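You operate a simulated robot arm through the tools that you are given. There is no shell and no other tool. Be economical: measure what you need, move in short steps, check, and stop when the job is done.

You run a simulated two-armed robot. Do the job below in one go: nothing can be reset, and whatever is moved stays where it is left.

TASK
On the steel table top, fold the shop cloth in half, so that its two short edges meet.

Only the result counts: the job must be done as asked and must still hold three seconds after the hand-in. Knocking over, shifting, dropping, spilling or breaking anything else fails it. Flat cloth is picked up by pressing the open fingertips on it (5 to 10 N) and closing them slowly along it; thin cloth reads only 2 to 8 mm in the jaws.

THE ROBOT
Two 7-joint arms with two-finger parallel grippers on one trunk, on a base that drives. Base frame: it is fixed to the floor where the robot stands at the start and does not move with it; the origin is under the middle of the robot, x ahead of it, y to its left, z up; the surface under the hand at the start is at about z = 850. Lengths are in mm, angles in degrees, forces in N, time in s.
The left shoulder is at the start at [70, 177, 1120], the right one opposite. With the tool pointing down near the work surface each hand reaches from about 300 to 740 mm from the robot's upright axis, wherever it stands, measured 20 degrees to its own side. Places, roughly: steel table top [600, -100, 800]. Payload 3.43 kg a hand.
The TCP of each hand is the grasp point between the finger pads, 30 mm short of the fingertips. In the tool frame z runs along the fingers and y along their closing line. Largest opening 94 mm; finger width 28, thickness 10; the body of the gripper, 50 by 96 mm, starts 55 mm behind the TCP.
Orientation is that of the tool frame in the base frame, as a unit quaternion [x, y, z, w]. With the fingers straight down and closing along the base's y, the tool's x points along the base's -x, its y along +y and its z along -z.

THE INTERFACE
- The arms move only by the tool nudge_tool. It takes "left_deltas", "right_deltas" or both (then of equal length, played together; a hand with none holds still); each is a list of rows, each a list of 7 numbers: the shift along the tool's x, y, z in units of 150 mm (1.0 is 150 mm), then the turn, a rotation vector about the tool's x, y, z in units of 45 degrees (1.0 is 45 degrees), then the opening, from 0 (shut) to 1 (fully open). In form: [[x, y, z, rx, ry, rz, hand], ...]. A call has 1 to 12 rows; each row is the pose to reach, as a shift and turn from the pose commanded when the call began, along the tool's axes at that moment. A call with a number of a shift or a turn outside -1 to 1 is refused whole. Each row takes 0.2 s and may step no farther than 50 mm and 8.6 degrees from the row before; otherwise, or with a gripper value out of range, the whole call is refused. Where a pose cannot be reached the arm comes as near as it can. A force on the tool above 40 N (or 10 N above the force at the start of the call, whichever is more), or a blocked arm, ends the call early, and 0.2 s more pass. The fingers move at their own pace (about 153 mm/s each) and stop on an object; they squeeze with about 25 N. The grip force told is the motor's: it shows also when the fingers shut on nothing. Time passes only in rows, and 0.2 s behind the last, so rows that repeat a pose let the fingers close. The reply holds the time, the measured pose of the TCP, the force on the tool along the base axes, the opening and the grip force, in the units named above and with some noise, with the torque about the TCP (base axes, N m) and any sound that the robot's microphone picked up.
- Cameras (640 x 400 px; columns grow to the right, rows downward): "scene" is now at [137, -9.9, 1428.4]; the picture's right is [-0.11, -0.99, -0.00], its down [-0.77, 0.09, -0.64] and it looks along [0.63, -0.07, -0.77] (base axes); focal length 257 px, centre (320, 200). "left" rides on the left gripper at [76, -14, -102] in its tool frame; the picture's right is [0.18, 0.98, 0.00], its down [-0.75, 0.14, -0.64] and it looks along [-0.63, 0.12, 0.77] (tool axes); focal length 243 px, centre (320, 200). "right" rides on the right gripper at [76, 14, -103] in its tool frame; the picture's right is [-0.18, 0.98, 0.00], its down [-0.75, -0.14, -0.64] and it looks along [-0.63, -0.12, 0.77] (tool axes); focal length 243 px, centre (320, 200). There is no depth. A picture from a camera that has moved, and an enlarged one, comes with that camera's place and axes in the base frame and with its lens. The place of the scene camera against the robot may be out by one fixed shift of up to 25 mm in any direction.
- camera(camera): a new picture of that camera. No time passes.
- slide_trunk(by): slides the trunk up (or, below 0, down) by that many mm; the arms and the scene camera ride with it, the base frame stays. It gives what a move gives, with no picture.
- drive_base(legs): drives the robot by 1 to 6 legs, each [ahead, turn to the left] in mm and degrees, along the robot's own axes; the way and the turn of a leg run together, so that a leg with both is an arc; at most 1500 mm and 180 degrees a leg. The arms and the cameras ride along, it lands a little off, and it stops where it bumps. It gives what a move gives.
- turn_head(pan, tilt): turns the head with the scene camera to pan (to the left, within 86 degrees either way) and tilt (down, from -29 to 69), counted from straight ahead of the robot. It gives what a move gives.
- close_up(camera, box): a new picture of the part [left, top, right, bottom] of that camera's present view, enlarged. No time passes.
- hand_in(): hands the job in; it is judged then, once.

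Work in short steps. Places have to be worked out from the pictures, the camera data and where the tool is seen: move nearer, look again, correct. Check each grasp and each placing, and mend what went wrong. You have 120 turns and 108 pictures in all, those below and enlarged ones among them. Open the grippers and draw the arms clear of the work before you hand the job in, unless the task says otherwise; then end with one line.

The tools are called after "Call:" as name(argument=value, ...) on one line, values as JSON. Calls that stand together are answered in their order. nudge_tool: Moves the arms, as the interface text tells. Its arguments: {"type":"object","properties":{"left_deltas":{"type":"array"},"right_deltas":{"type":"array"}},"required":[]} The other tools are called the same way: slide_trunk (by) slides the trunk up or down; drive_base (legs) drives the base; turn_head (pan, tilt) turns the head that bears the scene camera; camera (camera) takes a picture; close_up (camera, box) takes an enlarged picture of a part of a camera's view; hand_in () hands the job in.

At the start:

```text
clock: 0.0
left_position: [539.6, 185.1, 1098.3]
left_ee_rot: [0.0, 1.0, 0.0, 0.0]
left_ft_force: [-0.1, 0.4, 0.3]
left_wrist_torque: [-0.01, 0.05, 0.0]
left_opening: 94.2
left_grasp_force: 0.0
right_position: [400.1, -292.7, 1025.0]
right_ee_rot: [-0.002, 1.0, 0.0, 0.001]
right_ft_force: [-1.4, 0.1, 0.0]
right_wrist_torque: [0.01, -0.02, 0.01]
right_opening: 93.9
right_grasp_force: 0.0
trunk travel left (down, up): [-700.0, 140.0]
robot x, y, heading: [-1.3, 0.2, 0.4]
head pan, tilt: [-6.3, 50.5]
```

scene: 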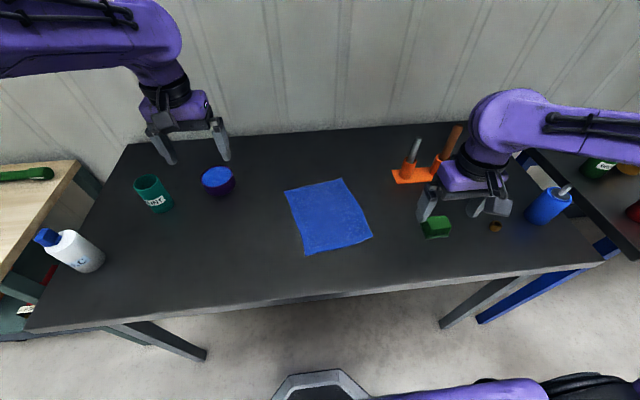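
right: 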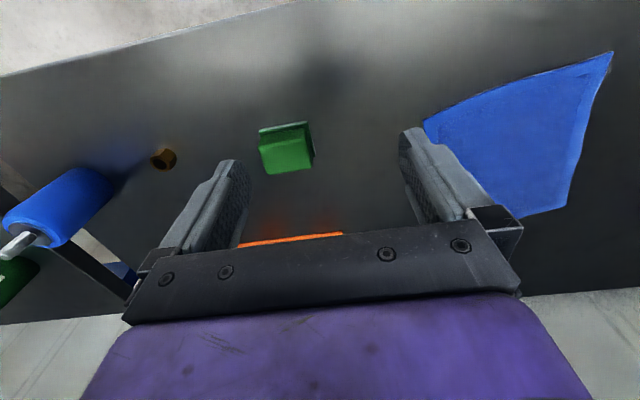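
left: 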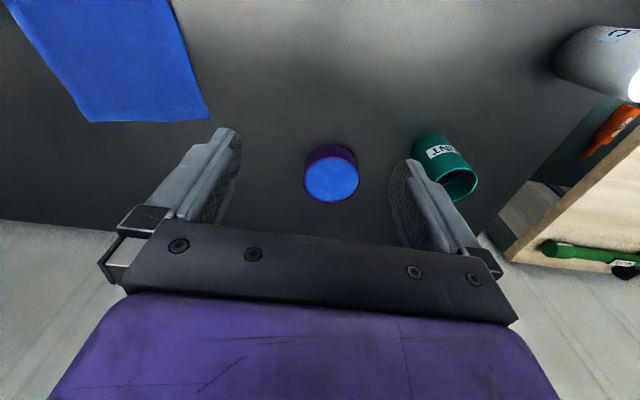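

The cloth's corners work out at roughly far-left (656,38), far-right (687,-140), near-right (467,-182) and near-left (437,-8), so the short edges are the near and far ones. I'll bring both hands above the far edge, turning them so the fingers close across it.

Call:
nudge_tool(left_deltas=[[-0.1, -0.15, 0.03, 0, 0, 0.148, 0.6], [-0.2, -0.3, 0.07, 0, 0, 0.296, 0.6], [-0.3, -0.45, 0.1, 0, 0, 0.444, 0.6], [-0.4, -0.6, 0.13, 0, 0, 0.593, 0.6], [-0.5, -0.75, 0.17, 0, 0, 0.741, 0.6], [-0.6, -0.9, 0.2, 0, 0, 0.889, 0.6]], right_deltas=[[-0.15, 0.08, 0, 0, 0, -0.167, 0.6], [-0.3, 0.16, 0, 0, 0, -0.333, 0.6], [-0.45, 0.24, 0, 0, 0, -0.5, 0.6], [-0.6, 0.32, 0, 0, 0, -0.667, 0.6], [-0.75, 0.4, 0, 0, 0, -0.833, 0.6], [-0.9, 0.5, 0, 0, 0, -1.0, 0.6]])

```text
clock: 1.4
left_position: [632.6, 49.1, 1066.3]
left_ee_rot: [0.343, 0.939, 0.0, -0.001]
left_ft_force: [0.5, 0.0, 0.0]
left_wrist_torque: [0.0, 0.0, -0.04]
left_opening: 56.5
left_grasp_force: 0.1
right_position: [536.3, -216.3, 1025.0]
right_ee_rot: [-0.385, 0.923, 0.0, 0.0]
right_ft_force: [0.7, 0.0, 0.4]
right_wrist_torque: [0.0, 0.03, -0.01]
right_opening: 56.4
right_grasp_force: 0.0
trunk travel left (down, up): [-700.0, 140.0]
robot x, y, heading: [-1.1, -3.3, -0.0]
head pan, tilt: [-6.3, 50.5]
```

Both hands are turning as planned. I continue the turn and bring them nearer above the far edge.

Call:
nudge_tool(left_deltas=[[-0.036, -0.005, 0.073, 0, 0, 0.148, 0.6], [-0.072, -0.009, 0.147, 0, 0, 0.296, 0.6], [-0.108, -0.014, 0.22, 0, 0, 0.444, 0.6], [-0.143, -0.018, 0.293, 0, 0, 0.593, 0.6], [-0.179, -0.022, 0.367, 0, 0, 0.741, 0.6], [-0.215, -0.027, 0.44, 0, 0, 0.889, 0.6]], right_deltas=[[-0.165, -0.03, 0.028, 0, 0, -0.167, 0.6], [-0.33, -0.06, 0.056, 0, 0, -0.333, 0.6], [-0.495, -0.09, 0.083, 0, 0, -0.5, 0.6], [-0.66, -0.12, 0.111, 0, 0, -0.667, 0.6], [-0.825, -0.15, 0.139, 0, 0, -0.833, 0.6], [-0.99, -0.184, 0.167, 0, 0, -1.0, 0.6]])

Call:
camera(camera="scene")

Call:
camera(camera="left")

Call:
camera(camera="right")

```text
clock: 2.8
left_position: [653.6, 29.0, 999.7]
left_ee_rot: [0.643, 0.766, -0.001, 0.0]
left_ft_force: [0.8, -0.3, 0.2]
left_wrist_torque: [-0.01, 0.03, -0.05]
left_opening: 56.3
left_grasp_force: 0.0
right_position: [660.8, -130.4, 1000.9]
right_ee_rot: [0.708, -0.706, 0.0, 0.0]
right_ft_force: [0.1, -1.0, -1.3]
right_wrist_torque: [0.0, 0.03, 0.01]
right_opening: 56.2
right_grasp_force: 0.1
trunk travel left (down, up): [-700.0, 140.0]
robot x, y, heading: [3.3, -0.4, -0.0]
head pan, tilt: [-6.3, 50.5]
```

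```text
104 pictures are left
camera scene: at [139.2, -9.2, 1428.2], right [-0.11, -0.99, 0.0], down [-0.77, 0.08, -0.63], along [0.63, -0.07, -0.77], focal length 257 px, centre (320, 200)
```

scene: 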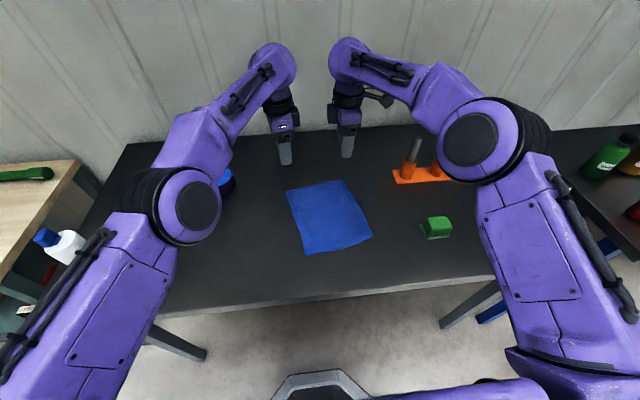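

```text
103 pictures are left
camera left: at [627.4, 101.3, 1101.5], right [0.94, 0.35, 0.0], down [0.27, -0.72, 0.64], along [0.22, -0.6, -0.77], focal length 243 px, centre (320, 200)
```

left: 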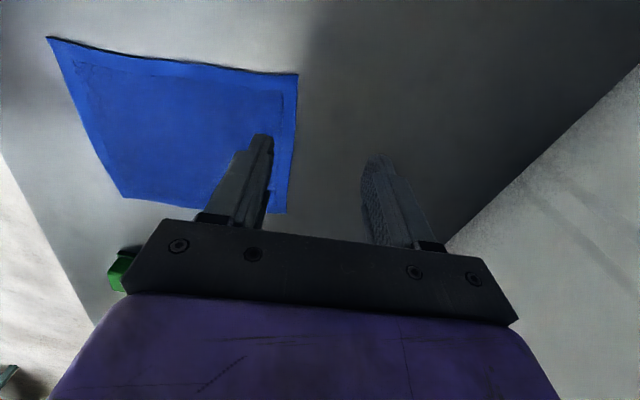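

```text
102 pictures are left
camera right: at [646.8, -208.1, 1103.2], right [-0.98, 0.18, 0.0], down [0.14, 0.75, 0.64], along [0.12, 0.63, -0.77], focal length 243 px, centre (320, 200)
```

right: 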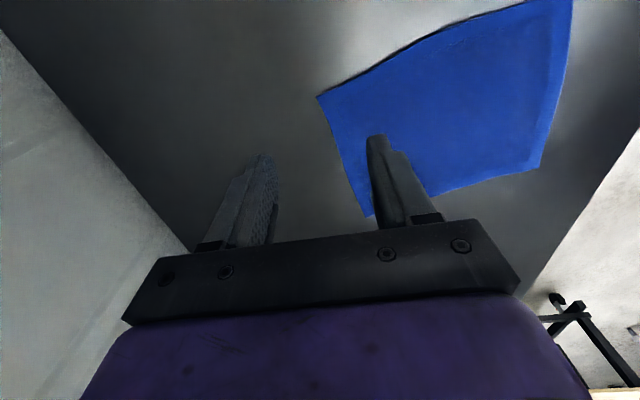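

The two wrist cameras agree at z≈850: far corners at about (624,42) and (663,-133), near corners at about (415,-4) and (454,-183), turned 12.6°. I lower both hands above the far edge, align them with it, and narrow the jaws.

Call:
nudge_tool(left_deltas=[[-0.008, -0.067, 0.15, 0, 0, -0.015, 0.22], [-0.016, -0.134, 0.3, 0, 0, -0.03, 0.22], [-0.024, -0.2, 0.45, 0, 0, -0.045, 0.22], [-0.031, -0.267, 0.6, 0, 0, -0.058, 0.22]], right_deltas=[[-0.026, 0.027, 0.15, 0, 0, -0.07, 0.22], [-0.053, 0.055, 0.3, 0, 0, -0.14, 0.22], [-0.08, 0.082, 0.45, 0, 0, -0.21, 0.22], [-0.106, 0.109, 0.607, 0, 0, -0.28, 0.22]])

Call:
camera(camera="left")

Call:
camera(camera="right")

```text
clock: 3.8
left_position: [615.4, 13.6, 910.8]
left_ee_rot: [0.626, 0.78, -0.001, -0.001]
left_ft_force: [-0.3, 0.4, -0.1]
left_wrist_torque: [0.03, 0.03, 0.0]
left_opening: 20.5
left_grasp_force: 0.1
right_position: [646.7, -115.7, 907.3]
right_ee_rot: [0.781, -0.625, 0.001, -0.001]
right_ft_force: [0.5, -0.9, -1.3]
right_wrist_torque: [-0.03, 0.0, 0.02]
right_opening: 20.6
right_grasp_force: 0.1
trunk travel left (down, up): [-700.0, 140.0]
robot x, y, heading: [-1.2, 1.1, -0.1]
head pan, tilt: [-6.3, 50.5]
```

```text
101 pictures are left
camera left: at [585.8, 84.7, 1012.2], right [0.92, 0.39, 0.0], down [0.3, -0.7, 0.64], along [0.25, -0.59, -0.77], focal length 243 px, centre (320, 200)
```

left: 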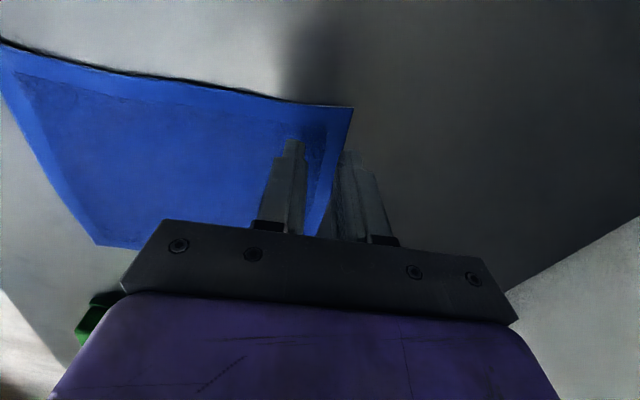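

```text
100 pictures are left
camera right: at [648.5, -194.4, 1010.4], right [-1.0, -0.04, 0.0], down [-0.03, 0.77, 0.64], along [-0.02, 0.64, -0.77], focal length 243 px, centre (320, 200)
```

right: 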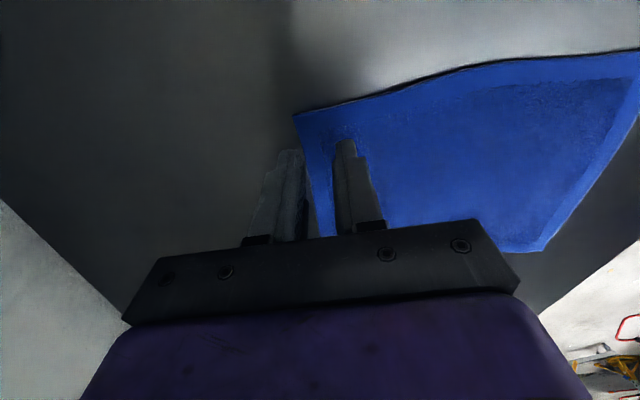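

The edge lies about 17 mm (left) and 13 mm (right) out from the jaw centres, which suits a pinch with the outer finger right at the rim. I lower to just above the cloth.

Call:
nudge_tool(left_deltas=[[0, 0.013, 0.09, 0, 0, 0, 0.22], [0, 0.013, 0.18, 0, 0, 0, 0.22]], right_deltas=[[0, 0, 0.08, 0, 0, 0, 0.22], [0, 0, 0.16, 0, 0, 0, 0.22]])

Call:
close_up(camera="left", box=[220, 80, 440, 260])

Call:
close_up(camera="right", box=[220, 80, 440, 260])

```text
clock: 4.4
left_position: [616.5, 15.4, 884.4]
left_ee_rot: [0.626, 0.78, 0.0, 0.0]
left_ft_force: [0.1, -0.1, 2.0]
left_wrist_torque: [0.01, 0.0, -0.02]
left_opening: 20.7
left_grasp_force: 0.0
right_position: [645.3, -116.5, 884.8]
right_ee_rot: [0.781, -0.625, 0.001, 0.0]
right_ft_force: [0.0, 0.2, 1.0]
right_wrist_torque: [0.03, -0.05, 0.03]
right_opening: 20.7
right_grasp_force: 0.1
trunk travel left (down, up): [-700.0, 140.0]
robot x, y, heading: [0.9, 0.5, -0.1]
head pan, tilt: [-6.3, 50.5]
```

```text
2.22 times, centred on (330, 170) of left
camera zoom: at [585.3, 86.6, 986.2], right [0.92, 0.39, 0.0], down [0.3, -0.7, 0.64], along [0.26, -0.59, -0.77], focal length 539 px, centre (298, 267)
```

zoom: 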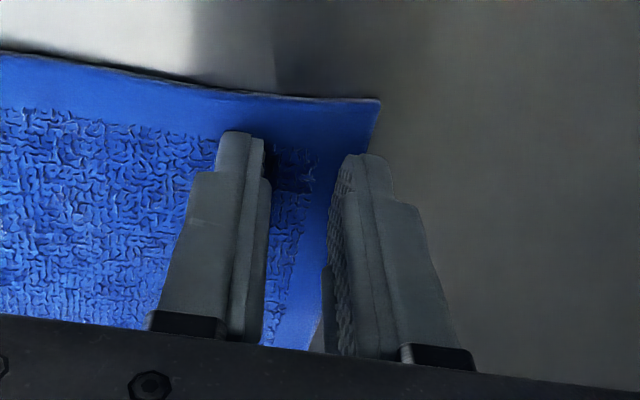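

```text
2.22 times, centred on (330, 170) of right
camera zoom: at [647.4, -193.8, 987.6], right [-1.0, -0.04, 0.0], down [-0.03, 0.77, 0.64], along [-0.02, 0.64, -0.77], focal length 539 px, centre (298, 267)
```

zoom: 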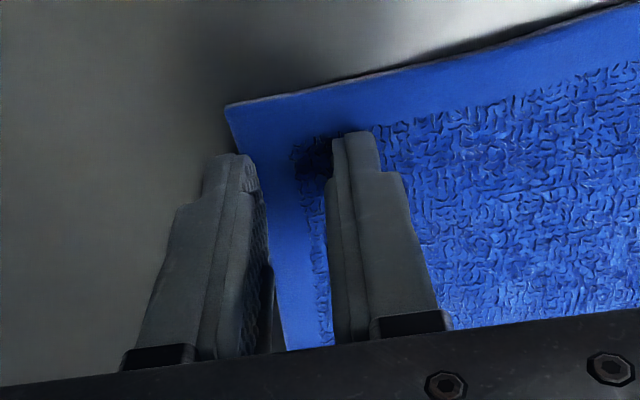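

The outer fingertips sit right at the rim. I press down in small steps.

Call:
nudge_tool(left_deltas=[[0, 0, 0.01, 0, 0, 0, 0.22], [0, 0, 0.02, 0, 0, 0, 0.22]], right_deltas=[[0, 0, 0.01, 0, 0, 0, 0.22], [0, 0, 0.02, 0, 0, 0, 0.22]])

```text
clock: 5.0
left_position: [614.1, 16.2, 883.9]
left_ee_rot: [0.625, 0.781, 0.0, 0.002]
left_ft_force: [1.0, -3.0, 9.3]
left_wrist_torque: [-0.09, 0.04, 0.01]
left_opening: 20.4
left_grasp_force: 0.2
right_position: [643.2, -116.7, 883.0]
right_ee_rot: [0.781, -0.624, 0.001, 0.0]
right_ft_force: [-0.2, 0.5, 4.0]
right_wrist_torque: [0.0, -0.02, 0.0]
right_opening: 20.8
right_grasp_force: 0.1
trunk travel left (down, up): [-700.0, 140.0]
robot x, y, heading: [2.5, -3.0, -0.2]
head pan, tilt: [-6.3, 50.5]
```

Contact is about 9 N on the left and 4 N on the right. I press the right a touch more and close both slowly.

Call:
nudge_tool(left_deltas=[[0, 0, 0, 0, 0, 0, 0.2], [0, 0, 0, 0, 0, 0, 0.17], [0, 0, 0, 0, 0, 0, 0.14], [0, 0, 0, 0, 0, 0, 0.11], [0, 0, 0, 0, 0, 0, 0.08], [0, 0, 0, 0, 0, 0, 0.06], [0, 0, 0, 0, 0, 0, 0.04], [0, 0, 0, 0, 0, 0, 0.02], [0, 0, 0, 0, 0, 0, 0], [0, 0, 0, 0, 0, 0, 0]], right_deltas=[[0, 0, 0.01, 0, 0, 0, 0.2], [0, 0, 0.012, 0, 0, 0, 0.17], [0, 0, 0.012, 0, 0, 0, 0.14], [0, 0, 0.012, 0, 0, 0, 0.11], [0, 0, 0.012, 0, 0, 0, 0.08], [0, 0, 0.012, 0, 0, 0, 0.06], [0, 0, 0.012, 0, 0, 0, 0.04], [0, 0, 0.012, 0, 0, 0, 0.02], [0, 0, 0.012, 0, 0, 0, 0], [0, 0, 0.012, 0, 0, 0, 0]])

Call:
close_up(camera="left", box=[220, 80, 440, 260])

Call:
close_up(camera="right", box=[220, 80, 440, 260])

```text
clock: 7.2
left_position: [613.3, 16.1, 883.2]
left_ee_rot: [0.625, 0.781, 0.001, 0.001]
left_ft_force: [-0.8, -0.6, 8.2]
left_wrist_torque: [-0.02, 0.02, 0.03]
left_opening: 4.3
left_grasp_force: 25.1
right_position: [642.7, -115.9, 883.0]
right_ee_rot: [0.781, -0.625, 0.003, -0.002]
right_ft_force: [0.1, 1.1, 11.7]
right_wrist_torque: [0.01, 0.01, -0.02]
right_opening: 0.0
right_grasp_force: 24.6
trunk travel left (down, up): [-700.0, 140.0]
robot x, y, heading: [2.4, -0.1, 0.1]
head pan, tilt: [-6.3, 50.5]
```

```text
2.22 times, centred on (330, 170) of left
camera zoom: at [582.8, 87.9, 985.1], right [0.92, 0.39, 0.0], down [0.3, -0.7, 0.64], along [0.26, -0.59, -0.77], focal length 539 px, centre (298, 267)
```

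zoom: 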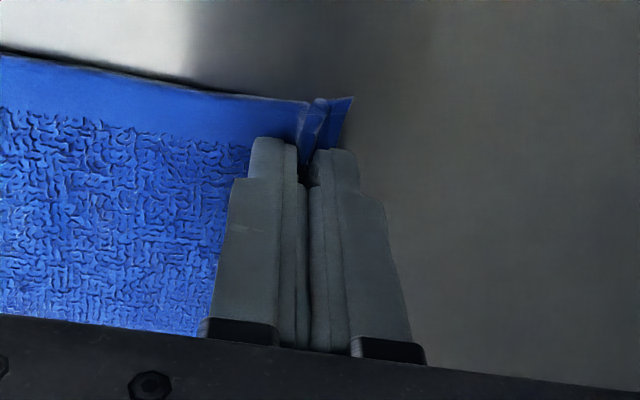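

```text
2.22 times, centred on (330, 170) of right
camera zoom: at [644.2, -194.0, 985.6], right [-1.0, -0.04, 0.0], down [-0.03, 0.77, 0.64], along [-0.02, 0.64, -0.77], focal length 539 px, centre (298, 267)
```

zoom: 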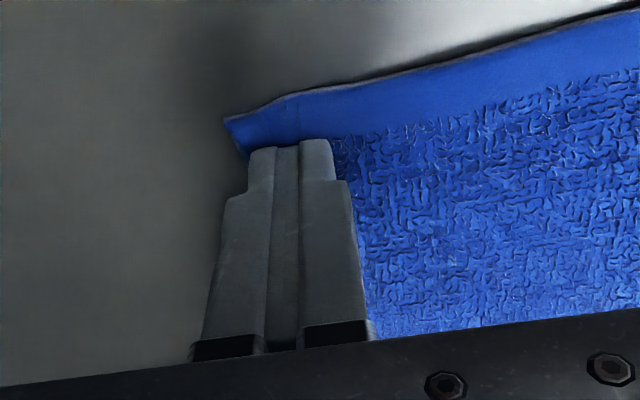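

Left has a ridge (4.3 mm in the jaws). The right slipped off the rim, so I reopen it a few mm up, shift 4 mm inward, and press again.

Call:
nudge_tool(right_deltas=[[0, 0, -0.04, 0, 0, 0, 0], [0, 0.015, -0.04, 0, 0, 0, 0.24], [0, 0.033, -0.03, 0, 0, 0, 0.24], [0, 0.033, -0.015, 0, 0, 0, 0.24], [0, 0.033, 0, 0, 0, 0, 0.24], [0, 0.033, 0, 0, 0, 0, 0.24]])

Call:
close_up(camera="right", box=[220, 80, 440, 260])

```text
clock: 8.6
left_position: [613.2, 16.1, 883.9]
left_ee_rot: [0.626, 0.78, 0.001, 0.002]
left_ft_force: [1.3, -0.9, 10.7]
left_wrist_torque: [0.0, -0.03, 0.06]
left_opening: 4.1
left_grasp_force: 25.2
right_position: [638.7, -115.6, 884.1]
right_ee_rot: [0.781, -0.625, 0.003, -0.002]
right_ft_force: [1.5, 1.5, 11.3]
right_wrist_torque: [0.03, -0.01, 0.01]
right_opening: 22.4
right_grasp_force: 0.2
trunk travel left (down, up): [-700.0, 140.0]
robot x, y, heading: [0.9, 2.5, -0.1]
head pan, tilt: [-6.3, 50.5]
```

```text
2.22 times, centred on (330, 170) of right
camera zoom: at [639.8, -194.0, 985.7], right [-1.0, -0.04, -0.01], down [-0.03, 0.77, 0.64], along [-0.02, 0.64, -0.77], focal length 539 px, centre (298, 267)
```

zoom: 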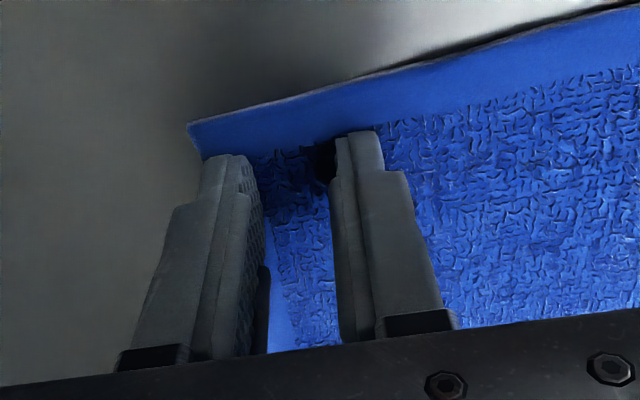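

The outer finger now covers the rim strip at 11 N; I close slowly.

Call:
nudge_tool(right_deltas=[[0, 0, 0, 0, 0, 0, 0.21], [0, 0, 0, 0, 0, 0, 0.18], [0, 0, 0, 0, 0, 0, 0.15], [0, 0, 0, 0, 0, 0, 0.12], [0, 0, 0, 0, 0, 0, 0.09], [0, 0, 0, 0, 0, 0, 0.06], [0, 0, 0, 0, 0, 0, 0.04], [0, 0, 0, 0, 0, 0, 0.02], [0, 0, 0, 0, 0, 0, 0], [0, 0, 0, 0, 0, 0, 0]])

Call:
close_up(camera="right", box=[220, 80, 440, 260])

```text
clock: 10.8
left_position: [612.0, 16.9, 883.8]
left_ee_rot: [0.625, 0.78, 0.0, 0.001]
left_ft_force: [1.4, -1.2, 4.9]
left_wrist_torque: [-0.03, -0.01, 0.0]
left_opening: 4.1
left_grasp_force: 25.1
right_position: [637.4, -115.6, 883.1]
right_ee_rot: [0.781, -0.625, 0.002, -0.001]
right_ft_force: [-0.7, -0.6, 17.8]
right_wrist_torque: [0.01, 0.09, 0.03]
right_opening: 3.9
right_grasp_force: 24.7
trunk travel left (down, up): [-700.0, 140.0]
robot x, y, heading: [0.6, 1.1, 0.0]
head pan, tilt: [-6.3, 50.5]
```

```text
2.22 times, centred on (330, 170) of right
camera zoom: at [638.8, -194.0, 985.5], right [-1.0, -0.04, -0.01], down [-0.03, 0.77, 0.64], along [-0.02, 0.64, -0.77], focal length 539 px, centre (298, 267)
```

zoom: 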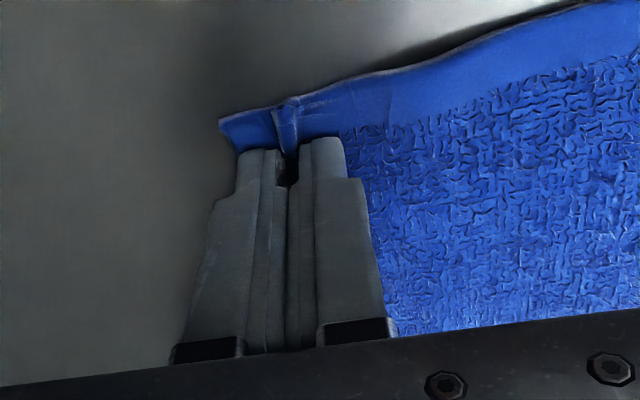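

Both corners are held at about 4 mm. I lift and carry them in an arc toward the near edge, tilting the fingers forward as they go.

Call:
nudge_tool(left_deltas=[[0, -0.016, -0.078, -0.056, 0, 0, 0], [0, -0.046, -0.154, -0.111, 0, 0, 0], [0, -0.09, -0.225, -0.167, 0, 0, 0], [0, -0.147, -0.291, -0.222, 0, 0, 0], [0, -0.215, -0.349, -0.278, 0, 0, 0], [0, -0.294, -0.398, -0.333, 0, 0, 0], [0, -0.38, -0.436, -0.389, 0, 0, 0], [0, -0.474, -0.463, -0.444, 0, 0, 0], [0, -0.571, -0.479, -0.5, 0, 0, 0], [0, -0.671, -0.481, -0.556, 0, 0, 0]], right_deltas=[[0, 0.016, -0.078, 0.056, 0, 0, 0], [0, 0.046, -0.154, 0.111, 0, 0, 0], [0, 0.09, -0.225, 0.167, 0, 0, 0], [0, 0.147, -0.291, 0.222, 0, 0, 0], [0, 0.215, -0.349, 0.278, 0, 0, 0], [0, 0.294, -0.398, 0.333, 0, 0, 0], [0, 0.38, -0.436, 0.389, 0, 0, 0], [0, 0.474, -0.463, 0.444, 0, 0, 0], [0, 0.571, -0.479, 0.5, 0, 0, 0], [0, 0.671, -0.481, 0.556, 0, 0, 0]])

Call:
camera(camera="scene")

Call:
camera(camera="left")

Call:
camera(camera="right")

```text
clock: 12.7
left_position: [524.4, 10.3, 887.6]
left_ee_rot: [0.598, 0.795, 0.068, 0.069]
left_ft_force: [3.6, -15.0, 10.2]
left_wrist_torque: [-0.55, -0.21, -0.1]
left_opening: 3.6
left_grasp_force: 24.9
right_position: [561.4, -127.6, 949.4]
right_ee_rot: [0.771, -0.612, 0.107, -0.139]
right_ft_force: [-4.2, 15.3, -6.4]
right_wrist_torque: [0.4, 0.21, 0.16]
right_opening: 3.1
right_grasp_force: 24.7
trunk travel left (down, up): [-700.0, 140.0]
robot x, y, heading: [-0.6, -0.6, 0.1]
head pan, tilt: [-6.3, 50.5]
stopped in row 9 (left hand): the force on the tool passed its limit at 61 N (the readings are from after the stop); the commanded pose is now the measured one
```

```text
93 pictures are left
camera scene: at [134.9, -9.5, 1428.6], right [-0.11, -0.99, 0.0], down [-0.77, 0.09, -0.64], along [0.63, -0.07, -0.77], focal length 257 px, centre (320, 200)
```

scene: 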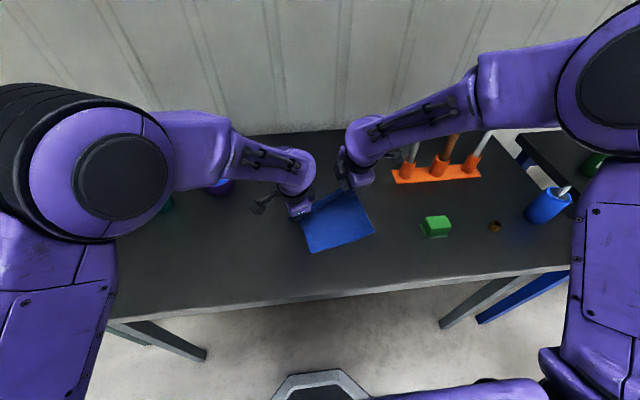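

```text
92 pictures are left
camera left: at [471.4, 77.6, 983.4], right [0.88, 0.45, 0.18], down [0.22, -0.7, 0.68], along [0.43, -0.56, -0.71], focal length 243 px, centre (320, 200)
```

left: 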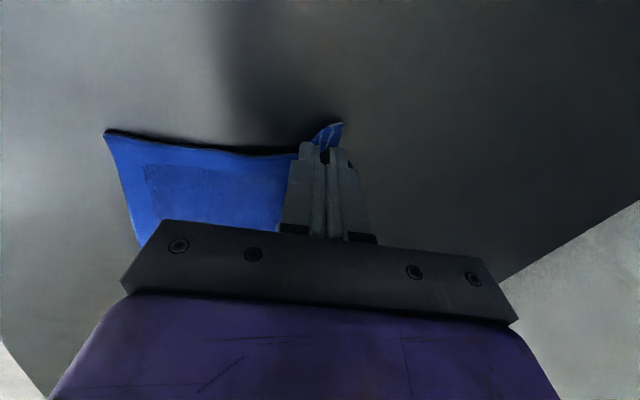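

```text
91 pictures are left
camera right: at [530.7, -213.3, 1039.1], right [-0.94, -0.03, -0.34], down [-0.26, 0.71, 0.65], along [0.22, 0.7, -0.68], focal length 243 px, centre (320, 200)
```

right: 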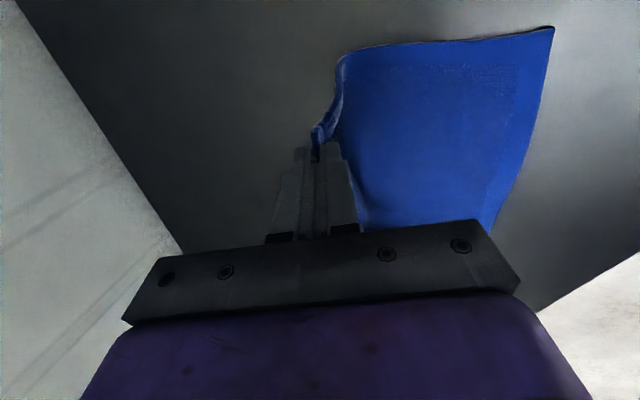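

The left arm couldn't follow: it sagged to z 888 with only 11° of tilt, and the cloth is now taut between the hands. I bring the left back up beside the right to find out what it can reach.

Call:
nudge_tool(left_deltas=[[-0.012, 0.045, -0.1, 0, 0, 0, 0], [-0.025, 0.09, -0.2, 0, 0, 0, 0], [-0.037, 0.137, -0.3, 0, 0, 0, 0], [-0.05, 0.183, -0.392, 0, 0, 0, 0], [-0.05, 0.183, -0.392, 0, 0, 0, 0]])

Call:
camera(camera="scene")

```text
clock: 13.9
left_position: [540.5, 9.5, 949.8]
left_ee_rot: [0.601, 0.794, 0.071, 0.064]
left_ft_force: [-0.5, 0.2, -0.9]
left_wrist_torque: [0.0, 0.0, -0.02]
left_opening: 3.7
left_grasp_force: 24.6
right_position: [564.5, -129.2, 948.3]
right_ee_rot: [0.77, -0.614, 0.108, -0.139]
right_ft_force: [-0.1, 0.3, 0.0]
right_wrist_torque: [0.01, 0.02, 0.01]
right_opening: 3.3
right_grasp_force: 25.4
trunk travel left (down, up): [-700.0, 140.0]
robot x, y, heading: [4.4, 0.4, 0.0]
head pan, tilt: [-6.3, 50.5]
```

```text
90 pictures are left
camera scene: at [137.2, -10.0, 1428.4], right [-0.11, -0.99, 0.0], down [-0.77, 0.09, -0.64], along [0.63, -0.07, -0.77], focal length 257 px, centre (320, 200)
```

scene: 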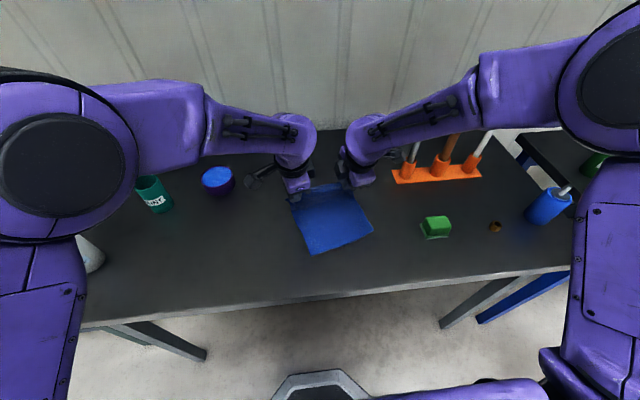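

The left arm is fine at this height with no cloth tension. I check the near corners with the wrist cameras before going on.

Call:
camera(camera="left")

Call:
camera(camera="right")

Call:
close_up(camera="scene", box=[250, 130, 410, 270])

```text
89 pictures are left
camera left: at [488.0, 75.4, 1045.5], right [0.88, 0.44, 0.18], down [0.22, -0.71, 0.67], along [0.42, -0.55, -0.72], focal length 243 px, centre (320, 200)
```

left: 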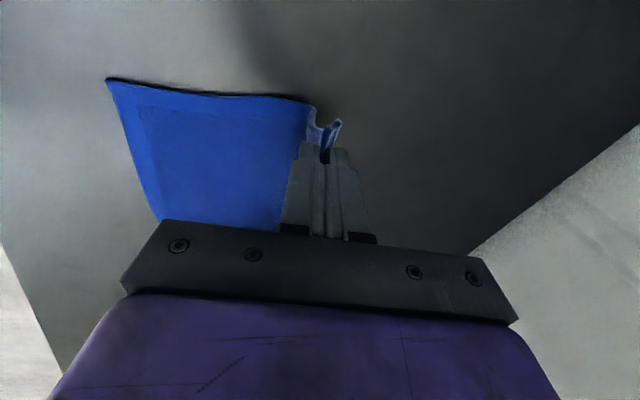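

```text
88 pictures are left
camera right: at [533.2, -215.3, 1039.2], right [-0.94, -0.03, -0.34], down [-0.26, 0.71, 0.65], along [0.23, 0.7, -0.68], focal length 243 px, centre (320, 200)
```

right: 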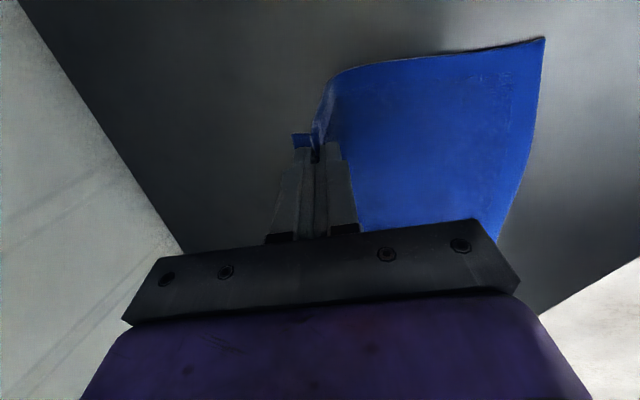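

```text
2.86 times, centred on (330, 200) of scene
camera zoom: at [137.2, -10.0, 1428.4], right [-0.11, -0.99, 0.0], down [-0.77, 0.09, -0.64], along [0.63, -0.07, -0.77], focal length 733 px, centre (291, 200)
```

zoom: 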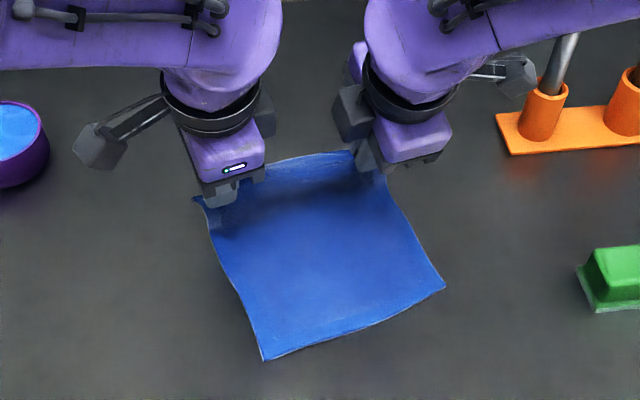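

Near corners are now at about BL (412,-16) and BR (473,-190), with the cloth turned about 19°. Driving straight back 90 mm carries both hands toward the near edge without changing the arm poses.

Call:
drive_base(legs=[[-90, 0]])

Call:
camera(camera="scene")

Call:
camera(camera="left")

Call:
camera(camera="right")

```text
clock: 15.0
left_position: [451.2, 7.8, 948.5]
left_ee_rot: [0.603, 0.792, 0.071, 0.065]
left_ft_force: [0.3, -1.1, -0.4]
left_wrist_torque: [0.01, -0.04, -0.04]
left_opening: 3.9
left_grasp_force: 24.2
right_position: [472.7, -129.8, 947.0]
right_ee_rot: [0.769, -0.615, 0.109, -0.138]
right_ft_force: [-0.3, 0.6, 0.6]
right_wrist_torque: [-0.03, -0.02, 0.04]
right_opening: 3.2
right_grasp_force: 24.7
trunk travel left (down, up): [-700.0, 140.0]
robot x, y, heading: [-91.7, 3.9, -0.2]
head pan, tilt: [-6.3, 50.5]
```

```text
86 pictures are left
camera scene: at [47.8, -10.2, 1428.4], right [-0.11, -0.99, 0.0], down [-0.77, 0.09, -0.64], along [0.63, -0.07, -0.77], focal length 257 px, centre (320, 200)
```

scene: 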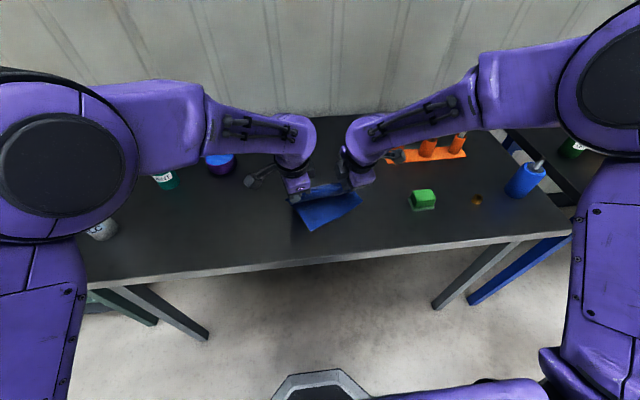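

```text
85 pictures are left
camera left: at [399.1, 73.6, 1045.3], right [0.88, 0.44, 0.18], down [0.21, -0.71, 0.67], along [0.42, -0.55, -0.72], focal length 243 px, centre (320, 200)
```

left: 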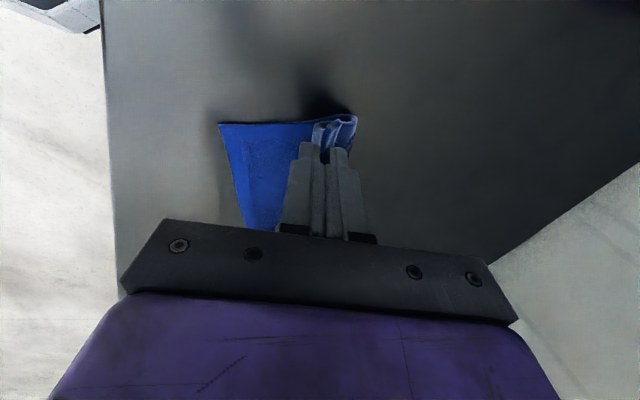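

```text
84 pictures are left
camera right: at [443.0, -217.2, 1039.1], right [-0.94, -0.02, -0.34], down [-0.25, 0.71, 0.65], along [0.23, 0.7, -0.68], focal length 243 px, centre (320, 200)
```

right: 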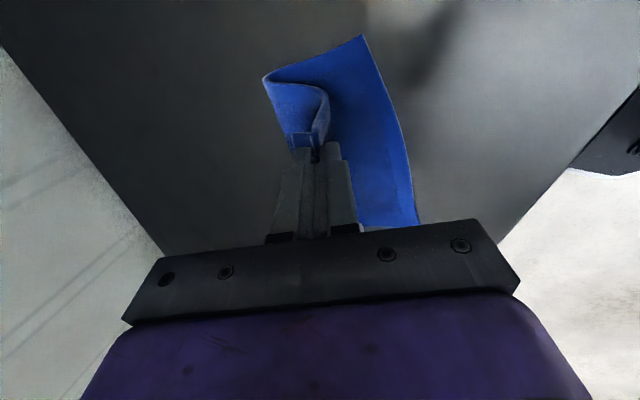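

The cloth is folding over as intended. I look closer to locate the near edge.

Call:
close_up(camera="scene", box=[250, 130, 410, 270])

```text
2.86 times, centred on (330, 200) of scene
camera zoom: at [47.8, -10.2, 1428.4], right [-0.11, -0.99, 0.0], down [-0.77, 0.09, -0.64], along [0.63, -0.07, -0.77], focal length 733 px, centre (291, 200)
```

zoom: 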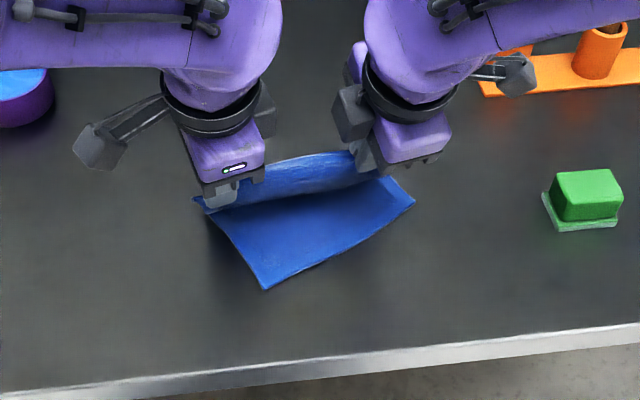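

The near edge is now at about BL (395,-24), BR (481,-184), turned 28°. I shift the hands to stand over it, turn both by about 14° to match, and come down 35 mm.

Call:
nudge_tool(left_deltas=[[-0.038, -0.055, 0.03, -0.001, 0.009, -0.047, 0], [-0.076, -0.11, 0.059, -0.002, 0.018, -0.095, 0], [-0.114, -0.166, 0.089, -0.003, 0.027, -0.142, 0], [-0.151, -0.221, 0.118, -0.003, 0.037, -0.189, 0], [-0.189, -0.276, 0.148, -0.004, 0.046, -0.237, 0], [-0.227, -0.331, 0.177, -0.005, 0.055, -0.284, 0]], right_deltas=[[0.034, 0.014, 0.036, 0, -0.02, -0.054, 0], [0.068, 0.028, 0.072, 0, -0.04, -0.108, 0], [0.102, 0.042, 0.108, 0, -0.06, -0.162, 0], [0.136, 0.057, 0.145, 0, -0.079, -0.215, 0], [0.17, 0.071, 0.181, 0, -0.099, -0.269, 0], [0.204, 0.085, 0.217, 0, -0.119, -0.323, 0]])

Call:
close_up(camera="scene", box=[250, 130, 410, 270])

Call:
camera(camera="left")

Call:
camera(camera="right")

```text
clock: 16.6
left_position: [435.0, -25.4, 933.7]
left_ee_rot: [0.48, 0.873, 0.048, 0.071]
left_ft_force: [0.4, -1.0, 1.2]
left_wrist_torque: [-0.03, 0.01, -0.1]
left_opening: 3.9
left_grasp_force: 25.4
right_position: [480.4, -160.8, 915.0]
right_ee_rot: [0.845, -0.505, 0.091, -0.152]
right_ft_force: [-0.3, 2.6, 1.0]
right_wrist_torque: [0.08, -0.02, 0.0]
right_opening: 3.3
right_grasp_force: 25.1
trunk travel left (down, up): [-700.0, 140.0]
robot x, y, heading: [-90.8, 2.1, 0.0]
head pan, tilt: [-6.3, 50.5]
stopped in row 6 (left hand): the arm was blocked; the commanded pose is now the measured one
```

```text
2.86 times, centred on (330, 200) of scene
camera zoom: at [47.8, -9.5, 1428.4], right [-0.11, -0.99, 0.0], down [-0.77, 0.09, -0.64], along [0.63, -0.07, -0.77], focal length 733 px, centre (291, 200)
```

zoom: 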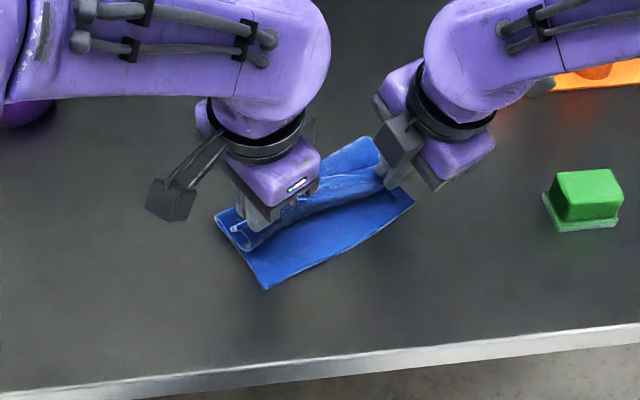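

```text
81 pictures are left
camera left: at [365.4, 30.7, 1026.5], right [0.72, 0.68, 0.13], down [0.41, -0.57, 0.71], along [0.56, -0.46, -0.69], focal length 243 px, centre (320, 200)
```

left: 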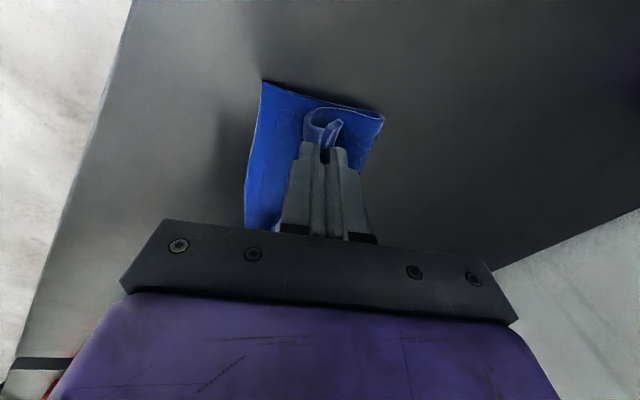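

```text
80 pictures are left
camera right: at [473.2, -251.6, 1004.7], right [-0.9, -0.27, -0.34], down [-0.44, 0.62, 0.65], along [0.03, 0.74, -0.68], focal length 243 px, centre (320, 200)
```

right: 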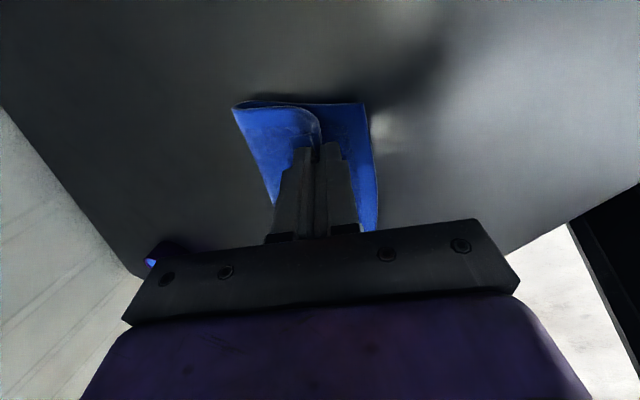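

The left arm was blocked about 20 mm short of its target and over-turned (32°), though the bottom layer stayed put. I turn the left back by about 14° and try the remaining move at this height.

Call:
nudge_tool(left_deltas=[[0, 0, 0, 0.012, -0.024, 0.153, 0], [0, 0, 0, 0.024, -0.047, 0.306, 0], [0, -0.065, -0.01, 0.024, -0.047, 0.306, 0], [-0.002, -0.133, -0.02, 0.024, -0.047, 0.306, 0], [-0.002, -0.133, -0.02, 0.024, -0.047, 0.306, 0]])

```text
clock: 17.8
left_position: [417.4, -36.7, 933.5]
left_ee_rot: [0.585, 0.807, 0.041, 0.074]
left_ft_force: [1.0, -0.5, -0.3]
left_wrist_torque: [0.0, 0.02, 0.05]
left_opening: 3.9
left_grasp_force: 25.4
right_position: [480.8, -159.7, 913.7]
right_ee_rot: [0.845, -0.505, 0.089, -0.152]
right_ft_force: [0.4, -0.6, 0.2]
right_wrist_torque: [0.04, -0.01, -0.06]
right_opening: 3.1
right_grasp_force: 25.1
trunk travel left (down, up): [-700.0, 140.0]
robot x, y, heading: [-83.8, -1.5, -0.3]
head pan, tilt: [-6.3, 50.5]
```

The left now stands over its target, (417,-37). I lower it 20 mm to match the right.

Call:
nudge_tool(left_deltas=[[0.005, -0.01, 0.066, 0, 0, 0, 0], [0.009, -0.02, 0.131, 0, 0, 0, 0]])

Call:
camera(camera="scene")

Call:
close_up(camera="scene", box=[250, 130, 410, 270])

Call:
camera(camera="left")

```text
clock: 18.4
left_position: [416.9, -37.2, 913.8]
left_ee_rot: [0.585, 0.807, 0.041, 0.075]
left_ft_force: [0.1, 0.4, -0.4]
left_wrist_torque: [-0.01, 0.02, 0.08]
left_opening: 3.9
left_grasp_force: 24.9
right_position: [482.2, -161.7, 913.9]
right_ee_rot: [0.845, -0.505, 0.089, -0.152]
right_ft_force: [0.2, -0.5, 0.8]
right_wrist_torque: [0.04, 0.01, -0.02]
right_opening: 3.2
right_grasp_force: 25.1
trunk travel left (down, up): [-700.0, 140.0]
robot x, y, heading: [-87.5, 2.1, -0.3]
head pan, tilt: [-6.3, 50.5]
```

```text
79 pictures are left
camera scene: at [48.2, -10.4, 1428.4], right [-0.11, -0.99, 0.0], down [-0.77, 0.09, -0.64], along [0.63, -0.07, -0.77], focal length 257 px, centre (320, 200)
```

scene: 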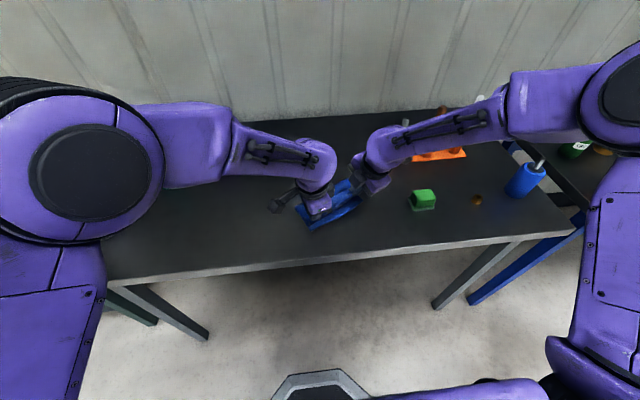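

```text
2.86 times, centred on (330, 200) of scene
camera zoom: at [48.2, -10.4, 1428.4], right [-0.11, -0.99, 0.0], down [-0.77, 0.09, -0.64], along [0.63, -0.07, -0.77], focal length 733 px, centre (291, 200)
```

zoom: 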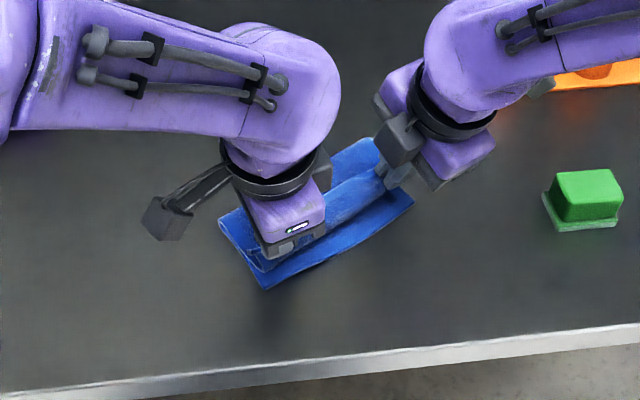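

```text
77 pictures are left
camera left: at [363.5, 33.4, 1006.7], right [0.87, 0.48, 0.14], down [0.25, -0.66, 0.71], along [0.43, -0.58, -0.69], focal length 243 px, centre (320, 200)
```

left: 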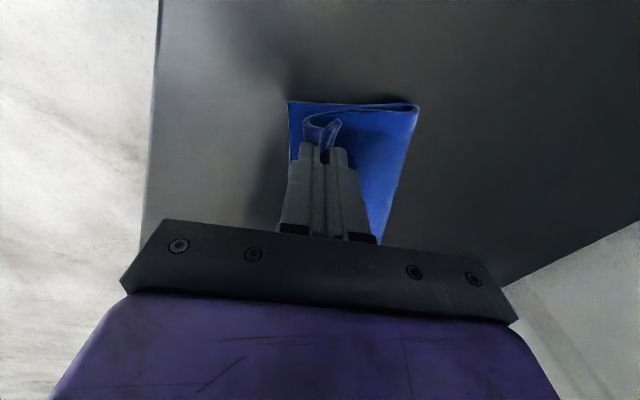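

The bottom layer's corner is unmoved and both tips are over their targets. I lower both hands about 27 mm onto the bottom layer.

Call:
nudge_tool(left_deltas=[[0.003, -0.007, 0.045, 0, 0, 0, 0], [0.006, -0.014, 0.089, 0, 0, 0, 0], [0.01, -0.02, 0.134, 0, 0, 0, 0], [0.013, -0.027, 0.178, 0, 0, 0, 0]], right_deltas=[[0, 0.016, 0.042, 0, 0, 0, 0], [0, 0.031, 0.085, 0, 0, 0, 0], [0, 0.047, 0.127, 0, 0, 0, 0], [0, 0.0625, 0.169, 0, 0, 0, 0]])

Call:
close_up(camera="scene", box=[250, 130, 410, 270])

Call:
close_up(camera="left", box=[220, 60, 460, 260])

Call:
close_up(camera="right", box=[200, 60, 440, 260])

```text
clock: 19.4
left_position: [420.3, -36.2, 892.1]
left_ee_rot: [0.581, 0.809, 0.038, 0.08]
left_ft_force: [0.9, -0.7, 6.1]
left_wrist_torque: [-0.07, -0.04, 0.01]
left_opening: 3.9
left_grasp_force: 24.8
right_position: [480.3, -161.7, 887.8]
right_ee_rot: [0.844, -0.505, 0.092, -0.154]
right_ft_force: [0.6, 0.4, 8.8]
right_wrist_torque: [0.1, -0.12, -0.02]
right_opening: 3.3
right_grasp_force: 24.7
trunk travel left (down, up): [-700.0, 140.0]
robot x, y, heading: [-85.3, -0.1, -0.4]
head pan, tilt: [-6.3, 50.5]
```

```text
2.86 times, centred on (330, 200) of scene
camera zoom: at [45.5, -9.8, 1429.0], right [-0.11, -0.99, 0.0], down [-0.77, 0.09, -0.64], along [0.63, -0.07, -0.77], focal length 733 px, centre (291, 200)
```

zoom: 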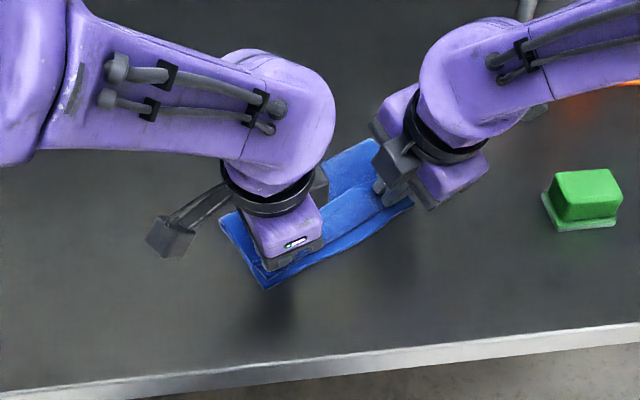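

```text
2.00 times, centred on (340, 160) of left
camera zoom: at [365.2, 34.5, 983.0], right [0.86, 0.49, 0.14], down [0.26, -0.65, 0.72], along [0.44, -0.58, -0.68], focal length 485 px, centre (280, 280)
```

zoom: 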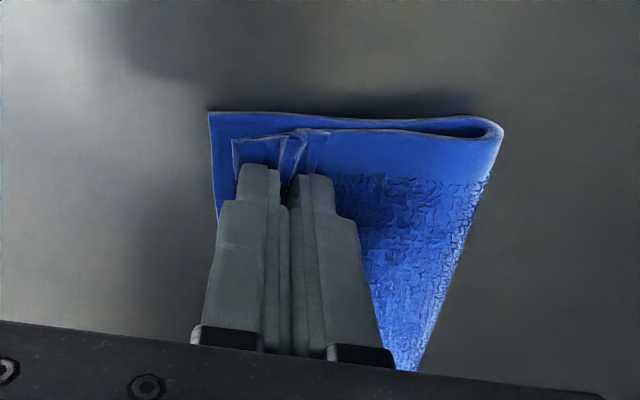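

```text
2.00 times, centred on (320, 160) of right
camera zoom: at [472.2, -252.6, 979.0], right [-0.9, -0.27, -0.34], down [-0.44, 0.62, 0.65], along [0.04, 0.74, -0.68], focal length 485 px, centre (320, 280)
```

zoom: 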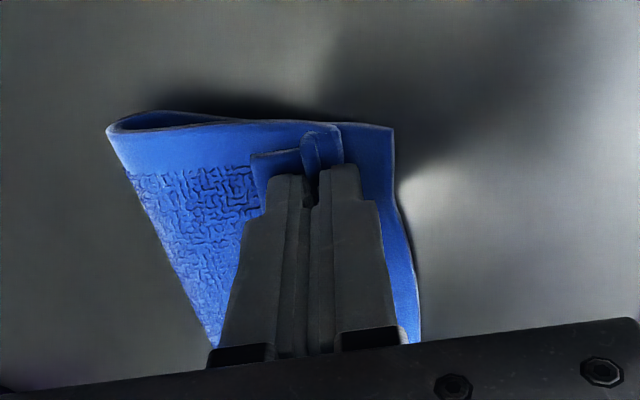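

The pictures show each held rim tucked back toward the fold, with the top layer looped under the fingers. I'll lift so the top layer comes straight and leans over its hinge line; released there, it should flop flat toward the near edge.

Call:
nudge_tool(left_deltas=[[-0.008, 0.014, -0.087, 0, 0, 0, 0], [-0.015, 0.027, -0.175, 0, 0, 0, 0], [-0.023, 0.041, -0.262, 0, 0, 0, 0], [-0.015, 0.11, -0.29, 0, 0, 0, 0], [-0.008, 0.17, -0.315, 0, 0, 0, 0], [-0.003, 0.226, -0.337, 0, 0, 0, 0], [-0.003, 0.226, -0.337, 0, 0, 0, 0]], right_deltas=[[0, -0.031, -0.083, 0, 0, 0, 0], [0, -0.063, -0.166, 0, 0, 0, 0], [0, -0.094, -0.249, 0, 0, 0, 0], [0, -0.16, -0.26, 0, 0, 0, 0], [0, -0.226, -0.27, 0, 0, 0, 0], [0.002, -0.291, -0.281, 0, 0, 0, 0], [0.002, -0.291, -0.281, 0, 0, 0, 0]])

Call:
camera(camera="left")

Call:
camera(camera="right")

Call:
close_up(camera="scene", box=[250, 130, 410, 270])

```text
clock: 21.0
left_position: [441.3, -27.1, 941.2]
left_ee_rot: [0.585, 0.807, 0.041, 0.076]
left_ft_force: [0.0, -0.8, -0.3]
left_wrist_torque: [0.0, 0.02, 0.07]
left_opening: 3.9
left_grasp_force: 25.2
right_position: [505.2, -148.1, 941.4]
right_ee_rot: [0.845, -0.505, 0.09, -0.152]
right_ft_force: [0.0, 0.3, 0.0]
right_wrist_torque: [0.02, -0.05, -0.03]
right_opening: 3.3
right_grasp_force: 25.6
trunk travel left (down, up): [-700.0, 140.0]
robot x, y, heading: [-89.3, 0.4, -0.3]
head pan, tilt: [-6.3, 50.5]
```

```text
73 pictures are left
camera left: at [387.5, 43.8, 1033.6], right [0.87, 0.48, 0.14], down [0.25, -0.66, 0.71], along [0.43, -0.58, -0.69], focal length 243 px, centre (320, 200)
```

left: 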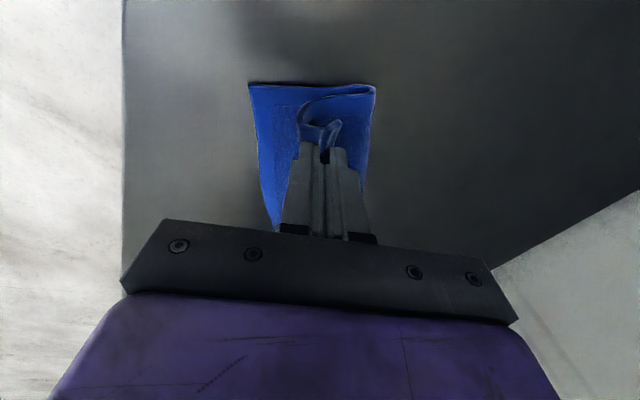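

```text
72 pictures are left
camera right: at [497.4, -240.4, 1032.8], right [-0.9, -0.27, -0.34], down [-0.44, 0.62, 0.65], along [0.03, 0.74, -0.68], focal length 243 px, centre (320, 200)
```

right: 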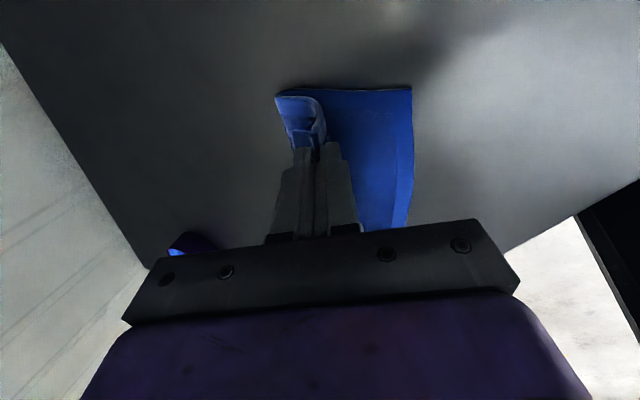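

```text
2.86 times, centred on (330, 200) of scene
camera zoom: at [47.8, -10.4, 1428.4], right [-0.11, -0.99, 0.0], down [-0.77, 0.09, -0.64], along [0.63, -0.07, -0.77], focal length 733 px, centre (291, 200)
```

zoom: 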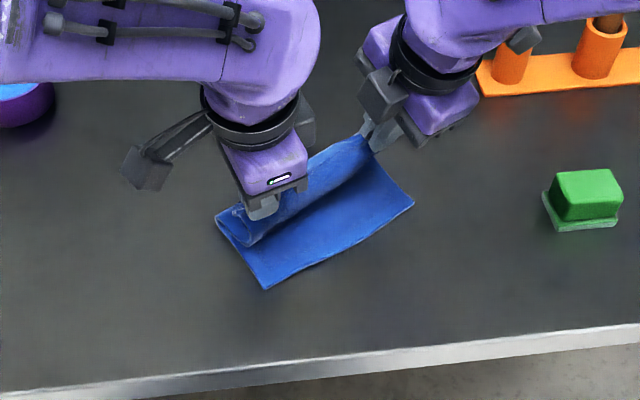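

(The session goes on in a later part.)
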